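You operate a simulated robot arm through the tools that you are given. There is no shell and no other tool. Be economical: measure what you need, move in short steps, check, and stop when the job is done.

The job below is to be done with a simulated robot arm. You get a single attempt, and the scene is never put back.

TASK
Take the green block from the raised steel shelf and leave it on the orange lens there.

It is judged by the outcome, as a careful person would: the job done as asked, and still so three seconds after it is handed in. It fails if anything else is knocked over, pushed out of place, dropped, spilled or broken.

THE ROBOT
A 6-joint arm with a two-finger parallel gripper, fixed in place. Base frame: the origin is at the foot of the arm, x ahead of it, y to its left, z up; the work surface is at about z = 0. Lengths are in m, angles in rad, forces in N, time in s.
With the tool pointing down near the work surface it reaches from about 0.16 to 0.42 m from the base axis. Its first joint turns from -1.152 to 1.152 rad. Payload 1.57 kg.
Tool frame: the origin (TCP) lies between the finger pads and is the grasp point; the fingertips stand 0.03 m ahead of it; z points along the fingers, y is the line along which they close. The gripper opens to 0.08 m. The fingers are 0.017 m wide and 0.012 m thick; the gripper's body (0.04 by 0.082 m) begins 0.08 m behind the TCP.
Orientation is that of the tool frame in the base frame, as [roll, pitch, yaw] about the fixed x, y, z axes, in that order (R = Rz(yaw) Ry(pitch) Rx(roll)). With the fingers straight down and closing along the base's y, the tool's x points along the base's -x, its y along +y and its z along -z.

THE INTERFACE
- The arm moves only by the tool step_arm. Its argument "steps" is a list that holds one entry, the list of rows, each a list of 7 numbers: the shift along the tool's x, y, z in units of 200 mm (1.0 is 200 mm), then the turn, a rotation vector about the tool's x, y, z in units of 180 degrees (1.0 is 180 degrees), then the opening, from 0 (shut) to 1 (fully open). In form: [[[tx, ty, tz, ax, ay, az, grip], ...]]. A call has 1 to 10 rows; each row is the pose to reach, as a shift and turn from the pose commanded when the call began, along the tool's axes at that moment. A call with a number of a shift or a turn outside -1 to 1 is refused whole. Rows are played at 5 a second. More than 0.05 m and 0.15 rad between two rows, or a gripper value outside its range, and nothing of the call is played. Where a pose cannot be reached the arm comes as near as it can. A force on the tool above 40 N (or 10 N above the force at the start of the call, whichever is more), or a blocked arm, ends the call early, and 0.2 s more pass. The fingers move at their own pace (about 0.153 m/s each) and stop on an object; they squeeze with about 35 N. The grip force told is the motor's: it shows also when the fingers shut on nothing. Time passes only in rows, and 0.2 s behind the last, so rows that repeat a pose let the fingers close. The reply holds the time, the measured pose of the TCP, the force on the tool along the base axes, the opening and the grip force, in the units named above and with some noise, and new pictures: "pictures" is both (left out), scene, wrist or none.
- Cameras (640 x 400 px; columns grow to the right, rows downward): "scene" is fixed at [0.0672, -0.3452, 0.418]; the picture's right is [0.63, -0.77, 0.00], its down [-0.49, -0.40, -0.78] and it looks along [0.60, 0.49, -0.63] (base axes); focal length 302 px, centre (320, 200). "wrist" rides on the gripper at [-0.032, 0, -0.078] in the tool frame; the picture's right is [0.00, -1.00, 0.00], its down [0.97, 0.00, -0.24] and it looks along [0.24, 0.00, 0.97] (tool axes); focal length 218 px, centre (320, 200). There is no depth. A picture from a camera that has moved, and an enlarged one, comes with that camera's place and axes in the base frame and with its lens.
- zoom(camera, box): a new picture of the part [left, top, right, bottom] of that camera's present view, enlarged. It takes no simulated time.
- close_job(): hands the job in; it is judged then, once.

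Go step by step. Nothing tells you positions but the pictures and the camera data: compare them with the known pose of the tool, close in by small moves and look again before you grip or let go. The budget is 90 turns and 170 pictures, counting those below and the enlarged ones. Unless the task says otherwise, let go and move clear before handing in, and close with one line.

The tools are called after "Emit:" as a command line: name --argument value ..., lists and objects as JSON in quotes. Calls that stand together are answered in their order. step_arm: Moves the arm, as the interface text tells. Its arguments: {"type":"object","properties":{"steps":{"type":"array","items":{"type":"array","items":{"type":"array","items":{"type":"number"}}}},"pictures":{"type":"string","enum":["both","scene","wrist","none"]}},"required":["steps"]} The other tools are called the same way: zoom (camera, box) takes an enlarged picture of a part of a camera's view; close_job () hands the job in.

At the start:

```text
time_s: 0.0
eef_pos: [0.2219, -0.0594, 0.2457]
ee_rot: [-3.139, 0.001, 3.141]
contact_force: [0.7, 0.1, 0.3]
width: 0.0799
grasp_force: 0.1
```

scene: 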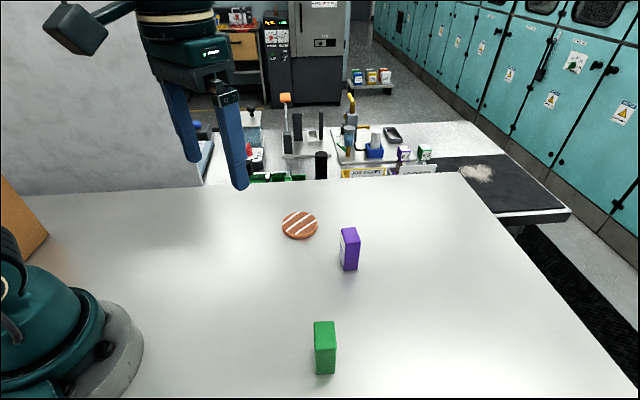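
wrist: 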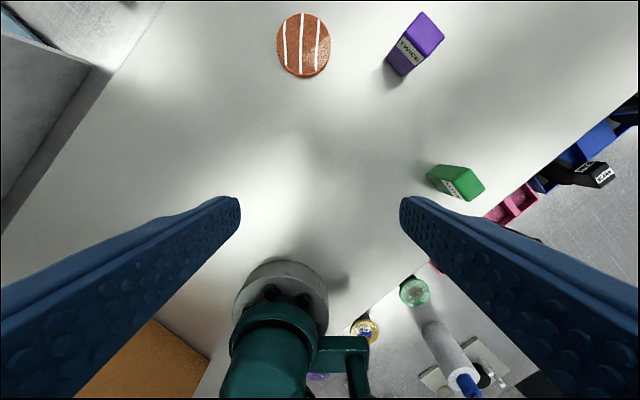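

I see a green block, a purple block and an orange-brown striped disc on the steel-looking surface. I'll zoom in on them before moving.

Emit:
zoom --camera "scene" --box '[240, 180, 440, 390]'

Emit:
zoom --camera "wrist" --box '[240, 0, 520, 210]'

Emit:
zoom --camera "scene" --box '[180, 70, 500, 270]'

```text
1.90 times, centred on (340, 285) of scene
camera zoom: at [0.0672, -0.3452, 0.418], right [0.63, -0.77, 0.0], down [-0.49, -0.4, -0.78], along [0.6, 0.49, -0.63], focal length 576 px, centre (282, 38)
```

zoom: 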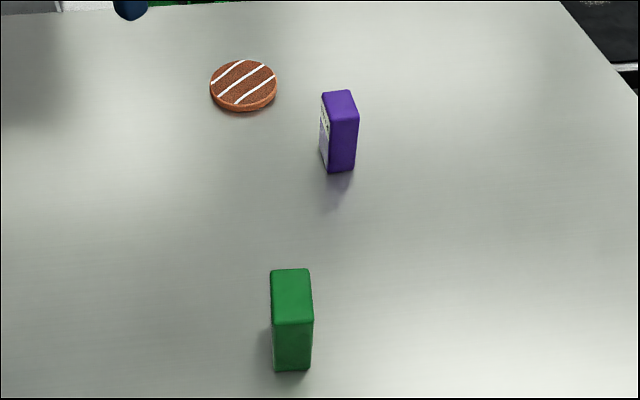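

```text
1.90 times, centred on (380, 105) of wrist
camera zoom: at [0.2538, -0.0592, 0.3241], right [0.0, -1.0, 0.0], down [-0.97, 0.0, 0.24], along [-0.24, 0.0, -0.97], focal length 416 px, centre (206, 381)
```

zoom: 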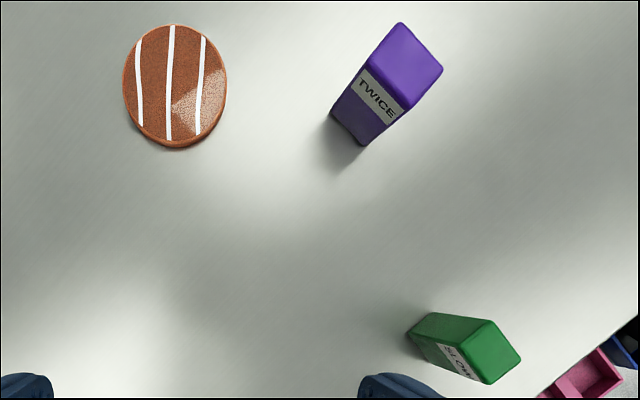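

```text
2.00 times, centred on (340, 170) of scene
camera zoom: at [0.0672, -0.3452, 0.418], right [0.63, -0.77, 0.0], down [-0.49, -0.4, -0.78], along [0.6, 0.49, -0.63], focal length 605 px, centre (280, 260)
```

zoom: 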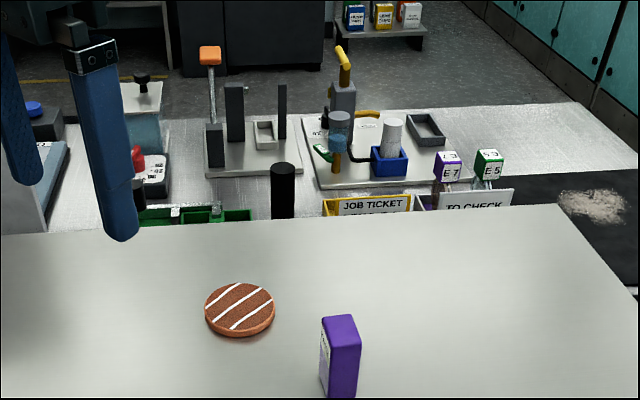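

The green block stands about 7 cm tall near (0.206, -0.240), turned about 39°. The lens is near (0.373, -0.043) and the purple block near (0.36, -0.17). I'll move above the green block with the fingers turned to match it.

Emit:
step_arm --steps '[[[0.01, -0.113, 0.0, 0, 0, 0.035, 1], [0.02, -0.226, 0.0, 0, 0, 0.07, 1], [0.03, -0.339, 0.0, 0, 0, 0.105, 1], [0.04, -0.452, 0.0, 0, 0, 0.14, 1], [0.05, -0.565, 0.0, 0, 0, 0.175, 1], [0.06, -0.678, 0.0, 0, 0, 0.21, 1], [0.07, -0.791, 0.0, 0, 0, 0.245, 1], [0.08, -0.905, 0.0, 0, 0, 0.283, 1], [0.08, -0.905, 0.1, 0, 0, 0.283, 1]]]'

```text
time_s: 2.0
eef_pos: [0.2046, -0.2393, 0.2256]
ee_rot: [3.14, 0.004, 2.252]
contact_force: [-0.3, -0.8, -0.2]
width: 0.0801
grasp_force: 0.0
camera wrist: at [0.2257, -0.2651, 0.3043], right [-0.78, -0.63, 0.0], down [-0.61, 0.75, 0.24], along [-0.15, 0.19, -0.97], focal length 218 px, centre (320, 200)
```

scene: 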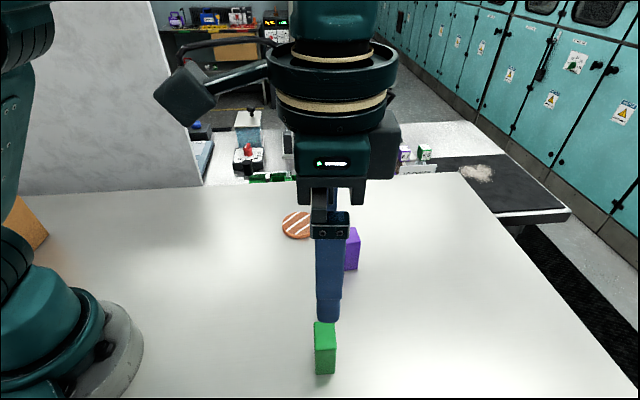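
wrist: 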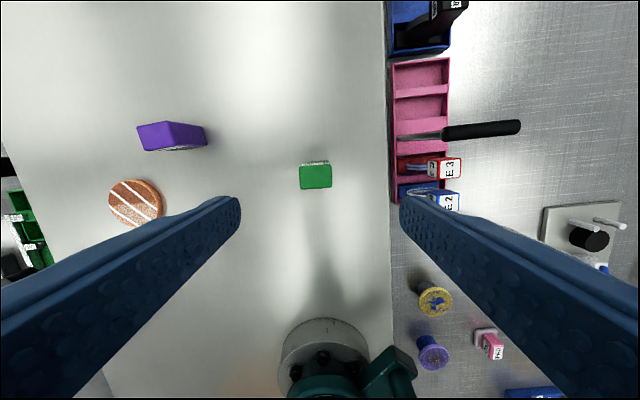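

The fingers are lined up with the block, which is off centre by about 4 mm along the closing axis. I'll correct that, come part way down and look again.

Emit:
step_arm --steps '[[[0, 0.02, 0.15, 0, 0, 0, 1], [0, 0.02, 0.3, 0, 0, 0, 1], [0, 0.02, 0.45, 0, 0, 0, 1], [0, 0.02, 0.55, 0, 0, 0, 1], [0, 0.02, 0.55, 0, 0, 0, 1]]]'

```text
time_s: 3.2
eef_pos: [0.2098, -0.2382, 0.1141]
ee_rot: [3.14, 0.001, 2.254]
contact_force: [-0.7, 0.5, 0.4]
width: 0.0799
grasp_force: 0.1
camera wrist: at [0.2296, -0.262, 0.193], right [-0.78, -0.63, 0.0], down [-0.61, 0.75, 0.24], along [-0.15, 0.19, -0.97], focal length 218 px, centre (320, 200)
```

scene: 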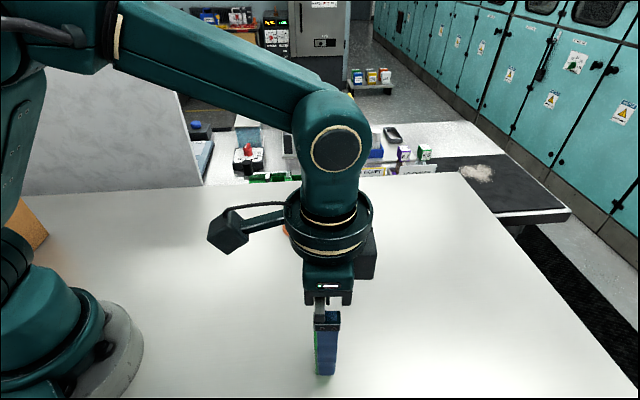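
wrist: 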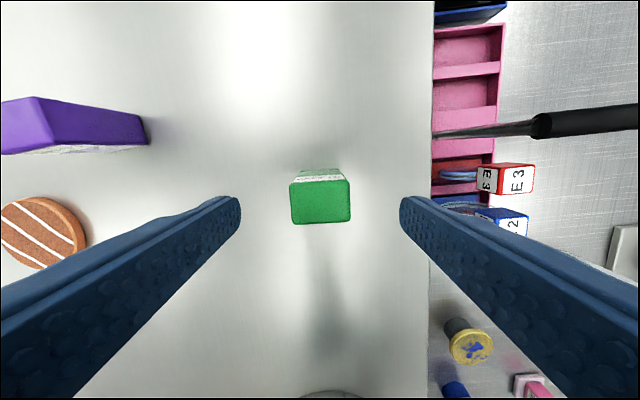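

The block is centred between the fingers. I'll go down to about z = 0.048 and close.

Emit:
step_arm --steps '[[[0, 0, 0.12, 0, 0, 0, 1], [0, 0, 0.24, 0, 0, 0, 1], [0, 0, 0.33, 0, 0, 0, 1], [0, 0, 0.33, 0, 0, 0, 1], [0, 0, 0.33, 0, 0, 0, 0.6], [0, 0, 0.33, 0, 0, 0, 0.3], [0, 0, 0.33, 0, 0, 0, 0], [0, 0, 0.33, 0, 0, 0, 0]]]'

```text
time_s: 5.0
eef_pos: [0.2091, -0.2376, 0.049]
ee_rot: [3.14, 0.001, 2.254]
contact_force: [0.4, 0.2, -0.1]
width: 0.0353
grasp_force: 34.9
camera wrist: at [0.2289, -0.2621, 0.1265], right [-0.78, -0.63, 0.0], down [-0.61, 0.75, 0.24], along [-0.15, 0.19, -0.97], focal length 218 px, centre (320, 200)
```

scene: 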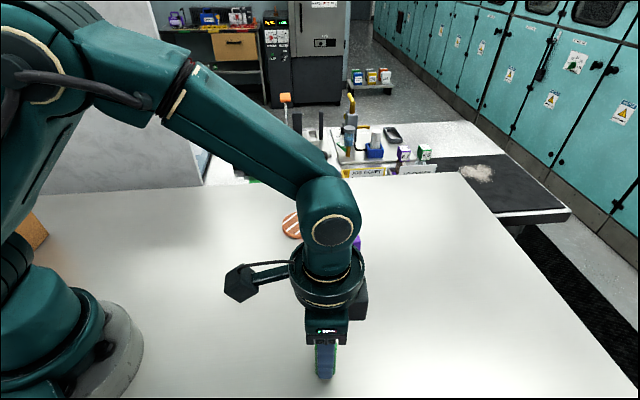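
wrist: 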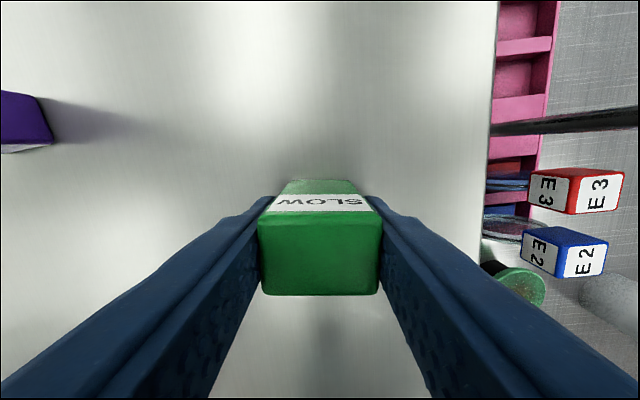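

The block is held at a width of 35 mm. I'll lift straight up by about 11 cm.

Emit:
step_arm --steps '[[[0, 0, -0.06, 0, 0, 0, 0], [0, 0, -0.14, 0, 0, 0, 0], [0, 0, -0.25, 0, 0, 0, 0], [0, 0, -0.37, 0, 0, 0, 0], [0, 0, -0.48, 0, 0, 0, 0], [0, 0, -0.56, 0, 0, 0, 0], [0, 0, -0.56, 0, 0, 0, 0]]]'

```text
time_s: 6.6
eef_pos: [0.2079, -0.2358, 0.1634]
ee_rot: [3.14, 0.001, 2.255]
contact_force: [0.0, 0.0, -1.5]
width: 0.0356
grasp_force: 35.2
camera wrist: at [0.2286, -0.2618, 0.2414], right [-0.78, -0.63, 0.0], down [-0.61, 0.75, 0.24], along [-0.15, 0.19, -0.97], focal length 218 px, centre (320, 200)
```

scene: 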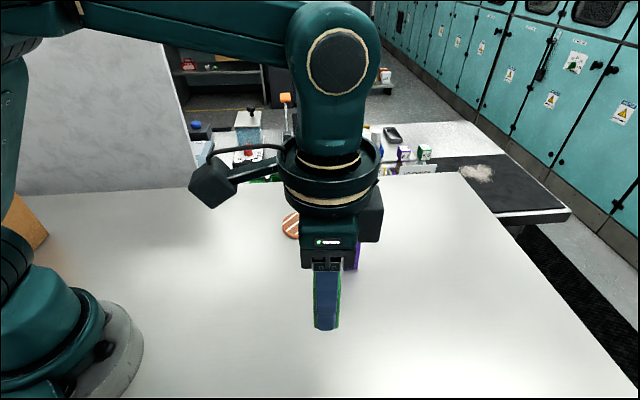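
wrist: 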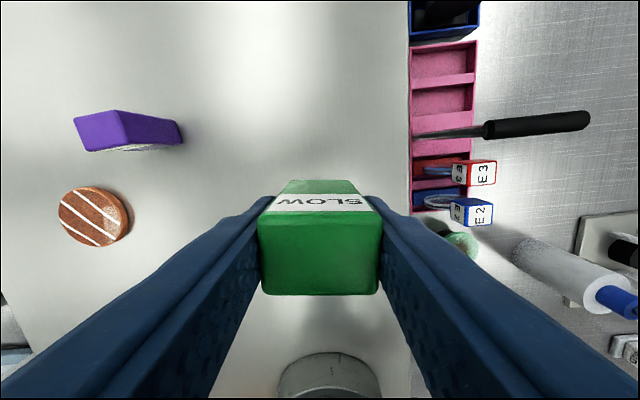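

The lens now measures at about (0.375, -0.044). I'll carry the block halfway there slowly, turning back toward the neutral yaw.

Emit:
step_arm --steps '[[[0.008, 0.045, 0, 0, 0, -0.01, 0], [0.02, 0.115, 0, 0, 0, -0.024, 0], [0.034, 0.195, 0, 0, 0, -0.04, 0], [0.048, 0.28, 0, 0, 0, -0.056, 0], [0.062, 0.36, 0, 0, 0, -0.072, 0], [0.076, 0.44, 0, 0, 0, -0.088, 0], [0.09, 0.52, 0, 0, 0, -0.104, 0], [0.1, 0.585, 0, 0, 0, -0.114, 0], [0.108, 0.627, 0, 0, 0, -0.12, 0]]]' --pictures "none"

```text
time_s: 8.6
eef_pos: [0.2934, -0.1423, 0.1624]
ee_rot: [3.14, 0.001, 2.632]
contact_force: [0.7, 0.3, -0.5]
width: 0.0355
grasp_force: 34.9
```

Halfway there with the grip steady; I'll carry on to above the lens.

Emit:
step_arm --steps '[[[-0.008, 0.045, 0, 0, 0, -0.01, 0], [-0.021, 0.115, 0, 0, 0, -0.024, 0], [-0.036, 0.195, 0, 0, 0, -0.04, 0], [-0.052, 0.28, 0, 0, 0, -0.056, 0], [-0.066, 0.36, 0, 0, 0, -0.072, 0], [-0.081, 0.44, 0, 0, 0, -0.09, 0], [-0.096, 0.52, 0, 0, 0, -0.108, 0], [-0.108, 0.585, 0, 0, 0, -0.12, 0], [-0.116, 0.628, 0, 0, 0, -0.13, 0], [-0.116, 0.628, 0, 0, 0, -0.13, 0]]]'

```text
time_s: 10.8
eef_pos: [0.3743, -0.0433, 0.1618]
ee_rot: [3.14, 0.003, 3.039]
contact_force: [-0.4, 0.9, -1.2]
width: 0.0353
grasp_force: 34.7
camera wrist: at [0.4062, -0.0471, 0.2407], right [-0.1, -0.99, 0.0], down [-0.97, 0.1, 0.24], along [-0.24, 0.02, -0.97], focal length 218 px, centre (320, 200)
```

scene: 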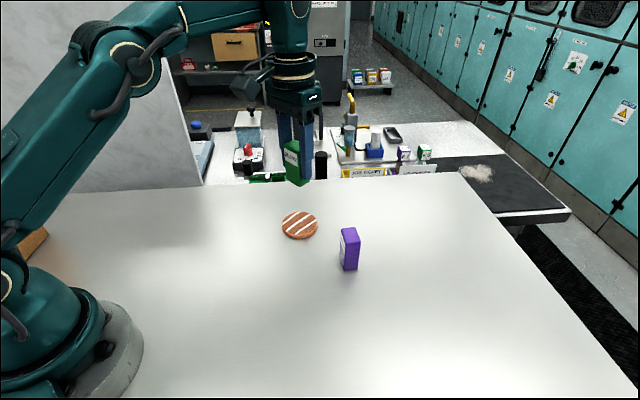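
wrist: 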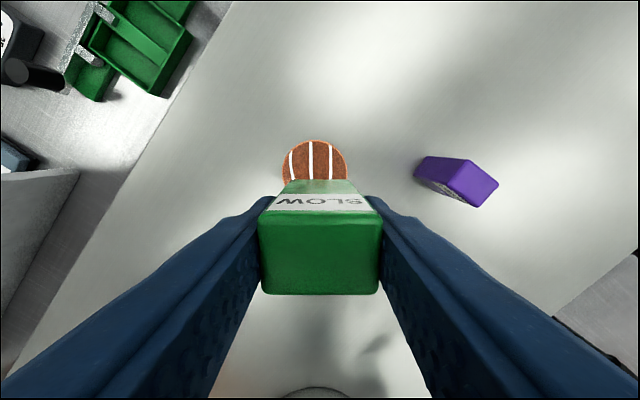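

The block is over the lens within several millimetres. I'll zoom in to refine the lens centre.

Emit:
zoom --camera "wrist" --box '[260, 125, 380, 200]'

Emit:
zoom --camera "scene" --box '[240, 130, 368, 250]'

```text
5.33 times, centred on (320, 162) of wrist
camera zoom: at [0.4062, -0.0471, 0.2407], right [-0.1, -0.99, 0.0], down [-0.97, 0.1, 0.24], along [-0.24, 0.02, -0.97], focal length 1164 px, centre (320, 400)
```

zoom: 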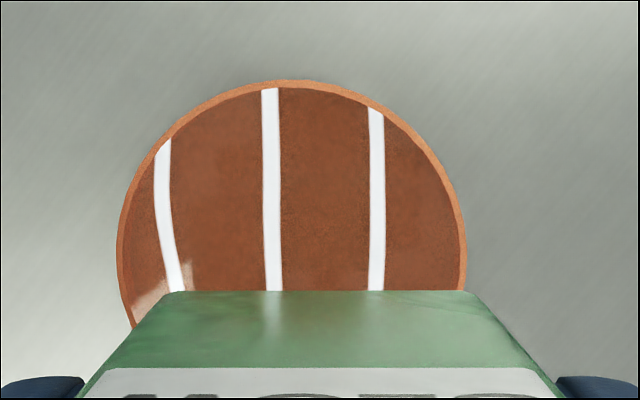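

```text
3.33 times, centred on (304, 190) of scene
camera zoom: at [0.0672, -0.3452, 0.418], right [0.63, -0.77, 0.0], down [-0.49, -0.4, -0.78], along [0.6, 0.49, -0.63], focal length 1008 px, centre (373, 233)
```

zoom: 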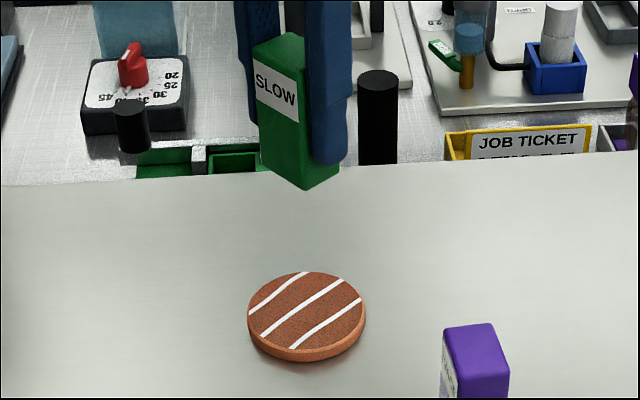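

The lens centre works out to about (0.377, -0.041). I'll correct by a few millimetres and come down until the block is about 2 cm above it.

Emit:
step_arm --steps '[[[-0.015, 0.012, 0.06, 0, 0, 0, 0], [-0.015, 0.012, 0.15, 0, 0, 0, 0], [-0.015, 0.012, 0.25, 0, 0, 0, 0], [-0.015, 0.012, 0.33, 0, 0, 0, 0], [-0.015, 0.012, 0.38, 0, 0, 0, 0], [-0.015, 0.012, 0.38, 0, 0, 0, 0]]]'

Emit:
zoom --camera "scene" --box '[240, 150, 360, 250]'

```text
time_s: 12.2
eef_pos: [0.3779, -0.0431, 0.0865]
ee_rot: [3.139, 0.002, 3.039]
contact_force: [0.7, -0.9, -1.0]
width: 0.0353
grasp_force: 35.0
camera wrist: at [0.4094, -0.0453, 0.164], right [-0.1, -0.99, 0.0], down [-0.97, 0.1, 0.24], along [-0.24, 0.02, -0.97], focal length 218 px, centre (320, 200)
```

scene: 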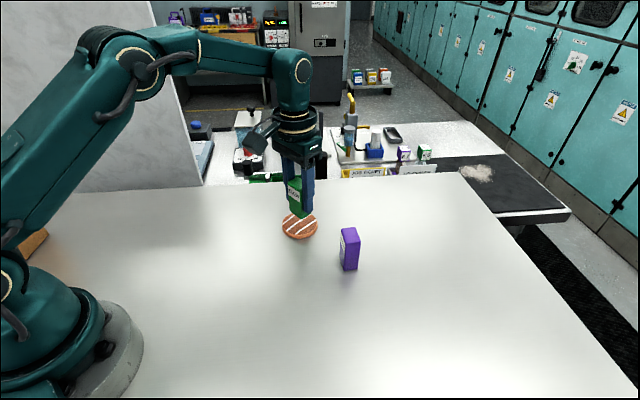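
wrist: 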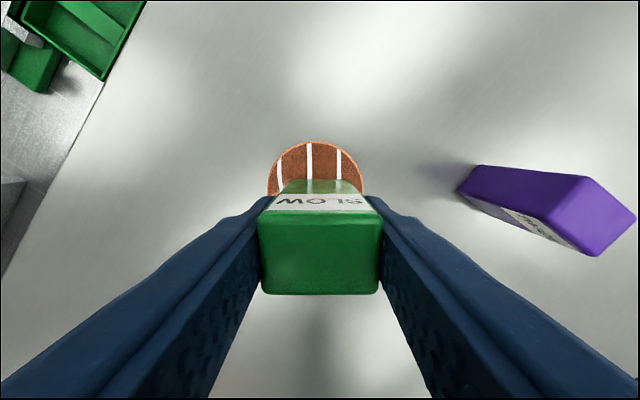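

```text
4.00 times, centred on (300, 200) of scene
camera zoom: at [0.0672, -0.3452, 0.418], right [0.63, -0.77, 0.0], down [-0.49, -0.4, -0.78], along [0.6, 0.49, -0.63], focal length 1210 px, centre (400, 200)
```

zoom: 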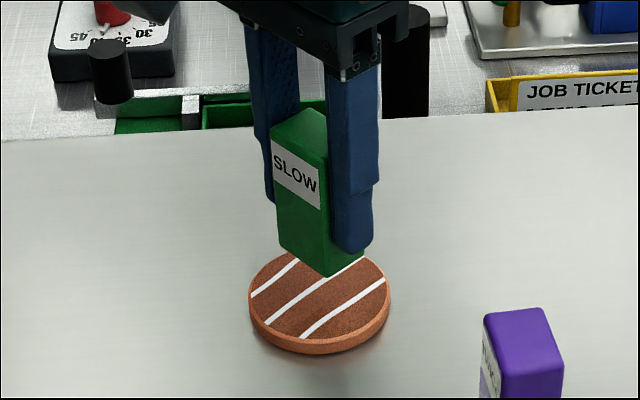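

Alignment looks good, with a 2 mm correction to make along tool y. I'll come down to just above contact.

Emit:
step_arm --steps '[[[0, 0.012, 0.04, 0, 0, 0, 0], [0, 0.012, 0.08, 0, 0, 0, 0], [0, 0.012, 0.11, 0, 0, 0, 0], [0, 0.012, 0.12, 0, 0, 0, 0], [0, 0.012, 0.12, 0, 0, 0, 0]]]' --pictures "none"

Emit:
zoom --camera "scene" --box '[260, 175, 340, 250]'

```text
time_s: 13.4
eef_pos: [0.3776, -0.0408, 0.0629]
ee_rot: [-3.141, 0.003, 3.04]
contact_force: [0.3, 0.6, -1.0]
width: 0.0355
grasp_force: 34.9
```

```text
5.33 times, centred on (300, 212) of scene
camera zoom: at [0.0672, -0.3452, 0.418], right [0.63, -0.77, 0.0], down [-0.49, -0.4, -0.78], along [0.6, 0.49, -0.63], focal length 1613 px, centre (427, 133)
```

zoom: 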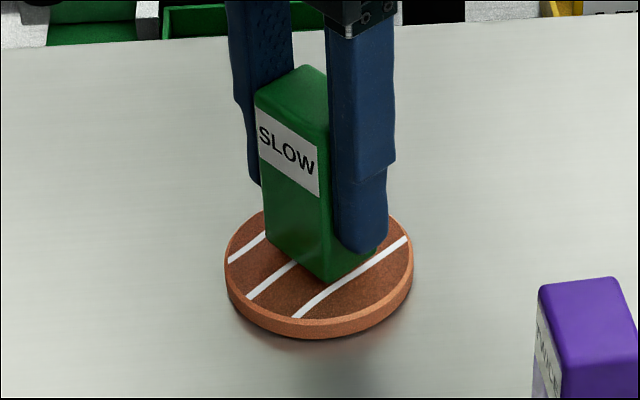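

The block is just above the lens and well inside its rim. I'll lower in 1 mm steps until the force shows contact.

Emit:
step_arm --steps '[[[0, 0, 0.005, 0, 0, 0, 0], [0, 0, 0.01, 0, 0, 0, 0], [0, 0, 0.015, 0, 0, 0, 0]]]' --pictures "none"

Emit:
zoom --camera "scene" --box '[260, 175, 340, 250]'

```text
time_s: 14.2
eef_pos: [0.3774, -0.0391, 0.0573]
ee_rot: [-3.141, 0.001, 3.038]
contact_force: [0.1, 0.5, -0.8]
width: 0.0355
grasp_force: 35.0
```

```text
5.33 times, centred on (300, 212) of scene
camera zoom: at [0.0672, -0.3452, 0.418], right [0.63, -0.77, 0.0], down [-0.49, -0.4, -0.78], along [0.6, 0.49, -0.63], focal length 1613 px, centre (427, 133)
```

zoom: 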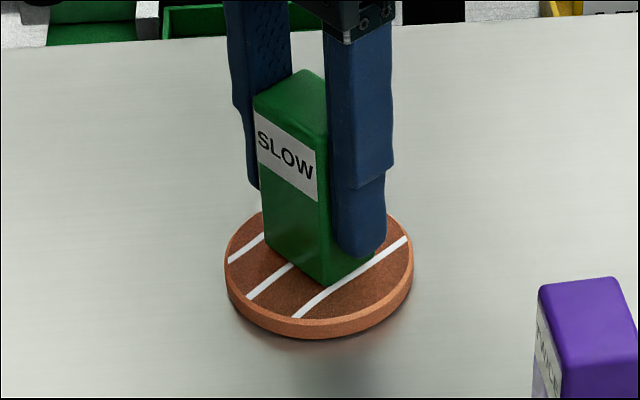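

No contact yet, so I'll keep lowering gently.

Emit:
step_arm --steps '[[[0, 0, 0.004, 0, 0, 0, 0], [0, 0, 0.008, 0, 0, 0, 0], [0, 0, 0.008, 0, 0, 0, 0]]]' --pictures "none"

```text
time_s: 15.0
eef_pos: [0.3795, -0.0394, 0.0573]
ee_rot: [-3.141, 0.003, 3.039]
contact_force: [-0.4, 0.9, 4.3]
width: 0.0355
grasp_force: 35.3
```

Contact shows at about 5 N, so the block rests on the lens. I'll open the fingers and look.

Emit:
step_arm --steps '[[[0, 0, 0.006, 0, 0, 0, 0.5], [0, 0, 0.006, 0, 0, 0, 0.6], [0, 0, 0.006, 0, 0, 0, 0.8], [0, 0, 0.006, 0, 0, 0, 0.9], [0, 0, 0.006, 0, 0, 0, 0.9]]]'

Emit:
zoom --camera "scene" --box '[260, 175, 340, 250]'

```text
time_s: 16.2
eef_pos: [0.3783, -0.0391, 0.0555]
ee_rot: [-3.141, 0.002, 3.039]
contact_force: [-0.2, 0.2, 0.2]
width: 0.0719
grasp_force: 0.1
camera wrist: at [0.4103, -0.0422, 0.1345], right [-0.1, -0.99, 0.0], down [-0.97, 0.1, 0.24], along [-0.24, 0.02, -0.97], focal length 218 px, centre (320, 200)
```

scene: 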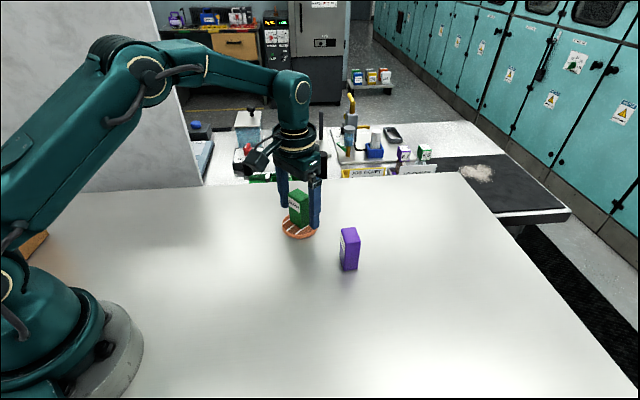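
wrist: 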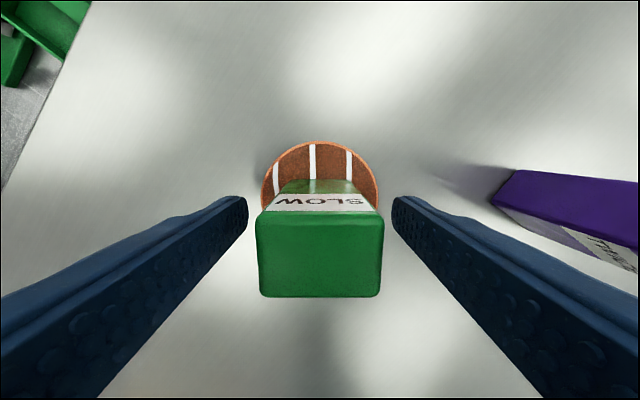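

```text
5.33 times, centred on (300, 212) of scene
camera zoom: at [0.0672, -0.3452, 0.418], right [0.63, -0.77, 0.0], down [-0.49, -0.4, -0.78], along [0.6, 0.49, -0.63], focal length 1613 px, centre (427, 133)
```

zoom: 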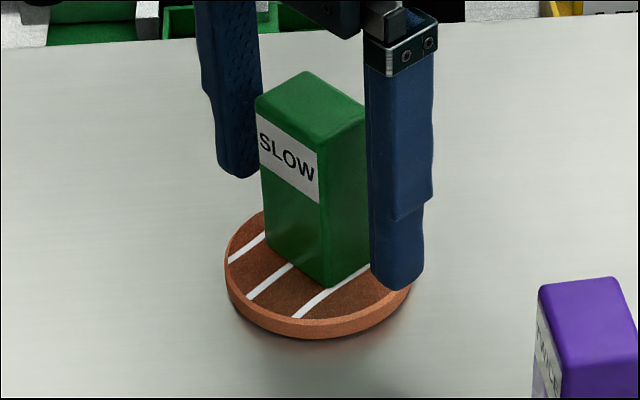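

The block stands upright on the lens with the fingers clear of it. I'll rise straight up.

Emit:
step_arm --steps '[[[0, 0, -0.06, 0, 0, 0, 0.95], [0, 0, -0.16, 0, 0, 0, 1], [0, 0, -0.3, 0, 0, 0, 1], [0, 0, -0.45, 0, 0, 0, 1], [0, 0, -0.6, 0, 0, 0, 1], [0, 0, -0.6, 0, 0, 0, 1], [0, 0, -0.6, 0, 0, 0, 1]]]'

Emit:
zoom --camera "scene" --box '[240, 150, 380, 280]'

```text
time_s: 17.8
eef_pos: [0.3774, -0.0385, 0.1773]
ee_rot: [3.141, 0.003, 3.039]
contact_force: [0.4, -0.2, 0.8]
width: 0.0802
grasp_force: 0.1
camera wrist: at [0.4094, -0.0426, 0.2552], right [-0.1, -0.99, 0.0], down [-0.97, 0.1, 0.24], along [-0.24, 0.02, -0.97], focal length 218 px, centre (320, 200)
```

scene: 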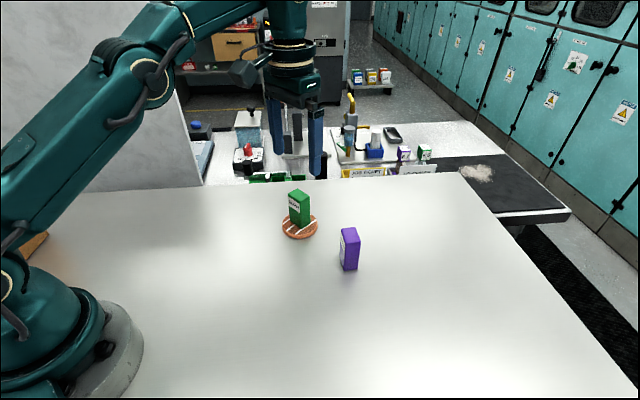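
wrist: 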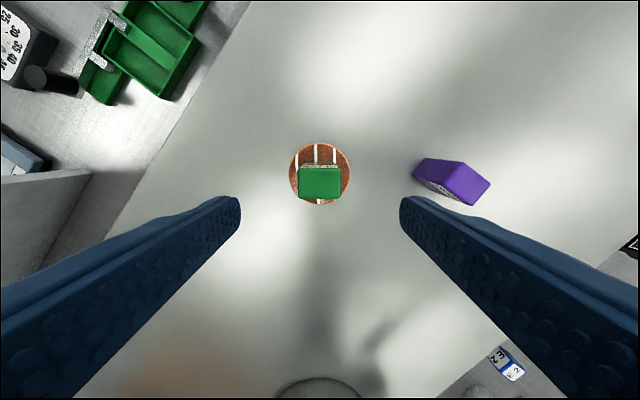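

```text
3.08 times, centred on (310, 215) of scene
camera zoom: at [0.0671, -0.3452, 0.418], right [0.63, -0.77, 0.0], down [-0.49, -0.4, -0.78], along [0.6, 0.49, -0.63], focal length 930 px, centre (351, 154)
```

zoom: 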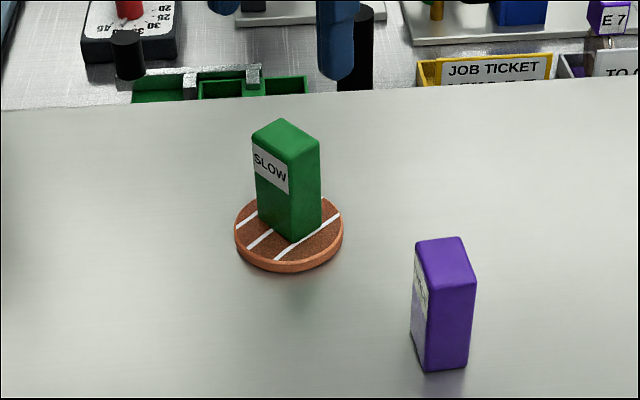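

The block stands steady and upright on the lens, the gripper is clear, and the purple block hasn't moved. I'm handing the job in.

Emit:
close_job

```text
The job is handed in.
```

The green block is standing upright on the orange lens on the steel shelf, and nothing else was moved.
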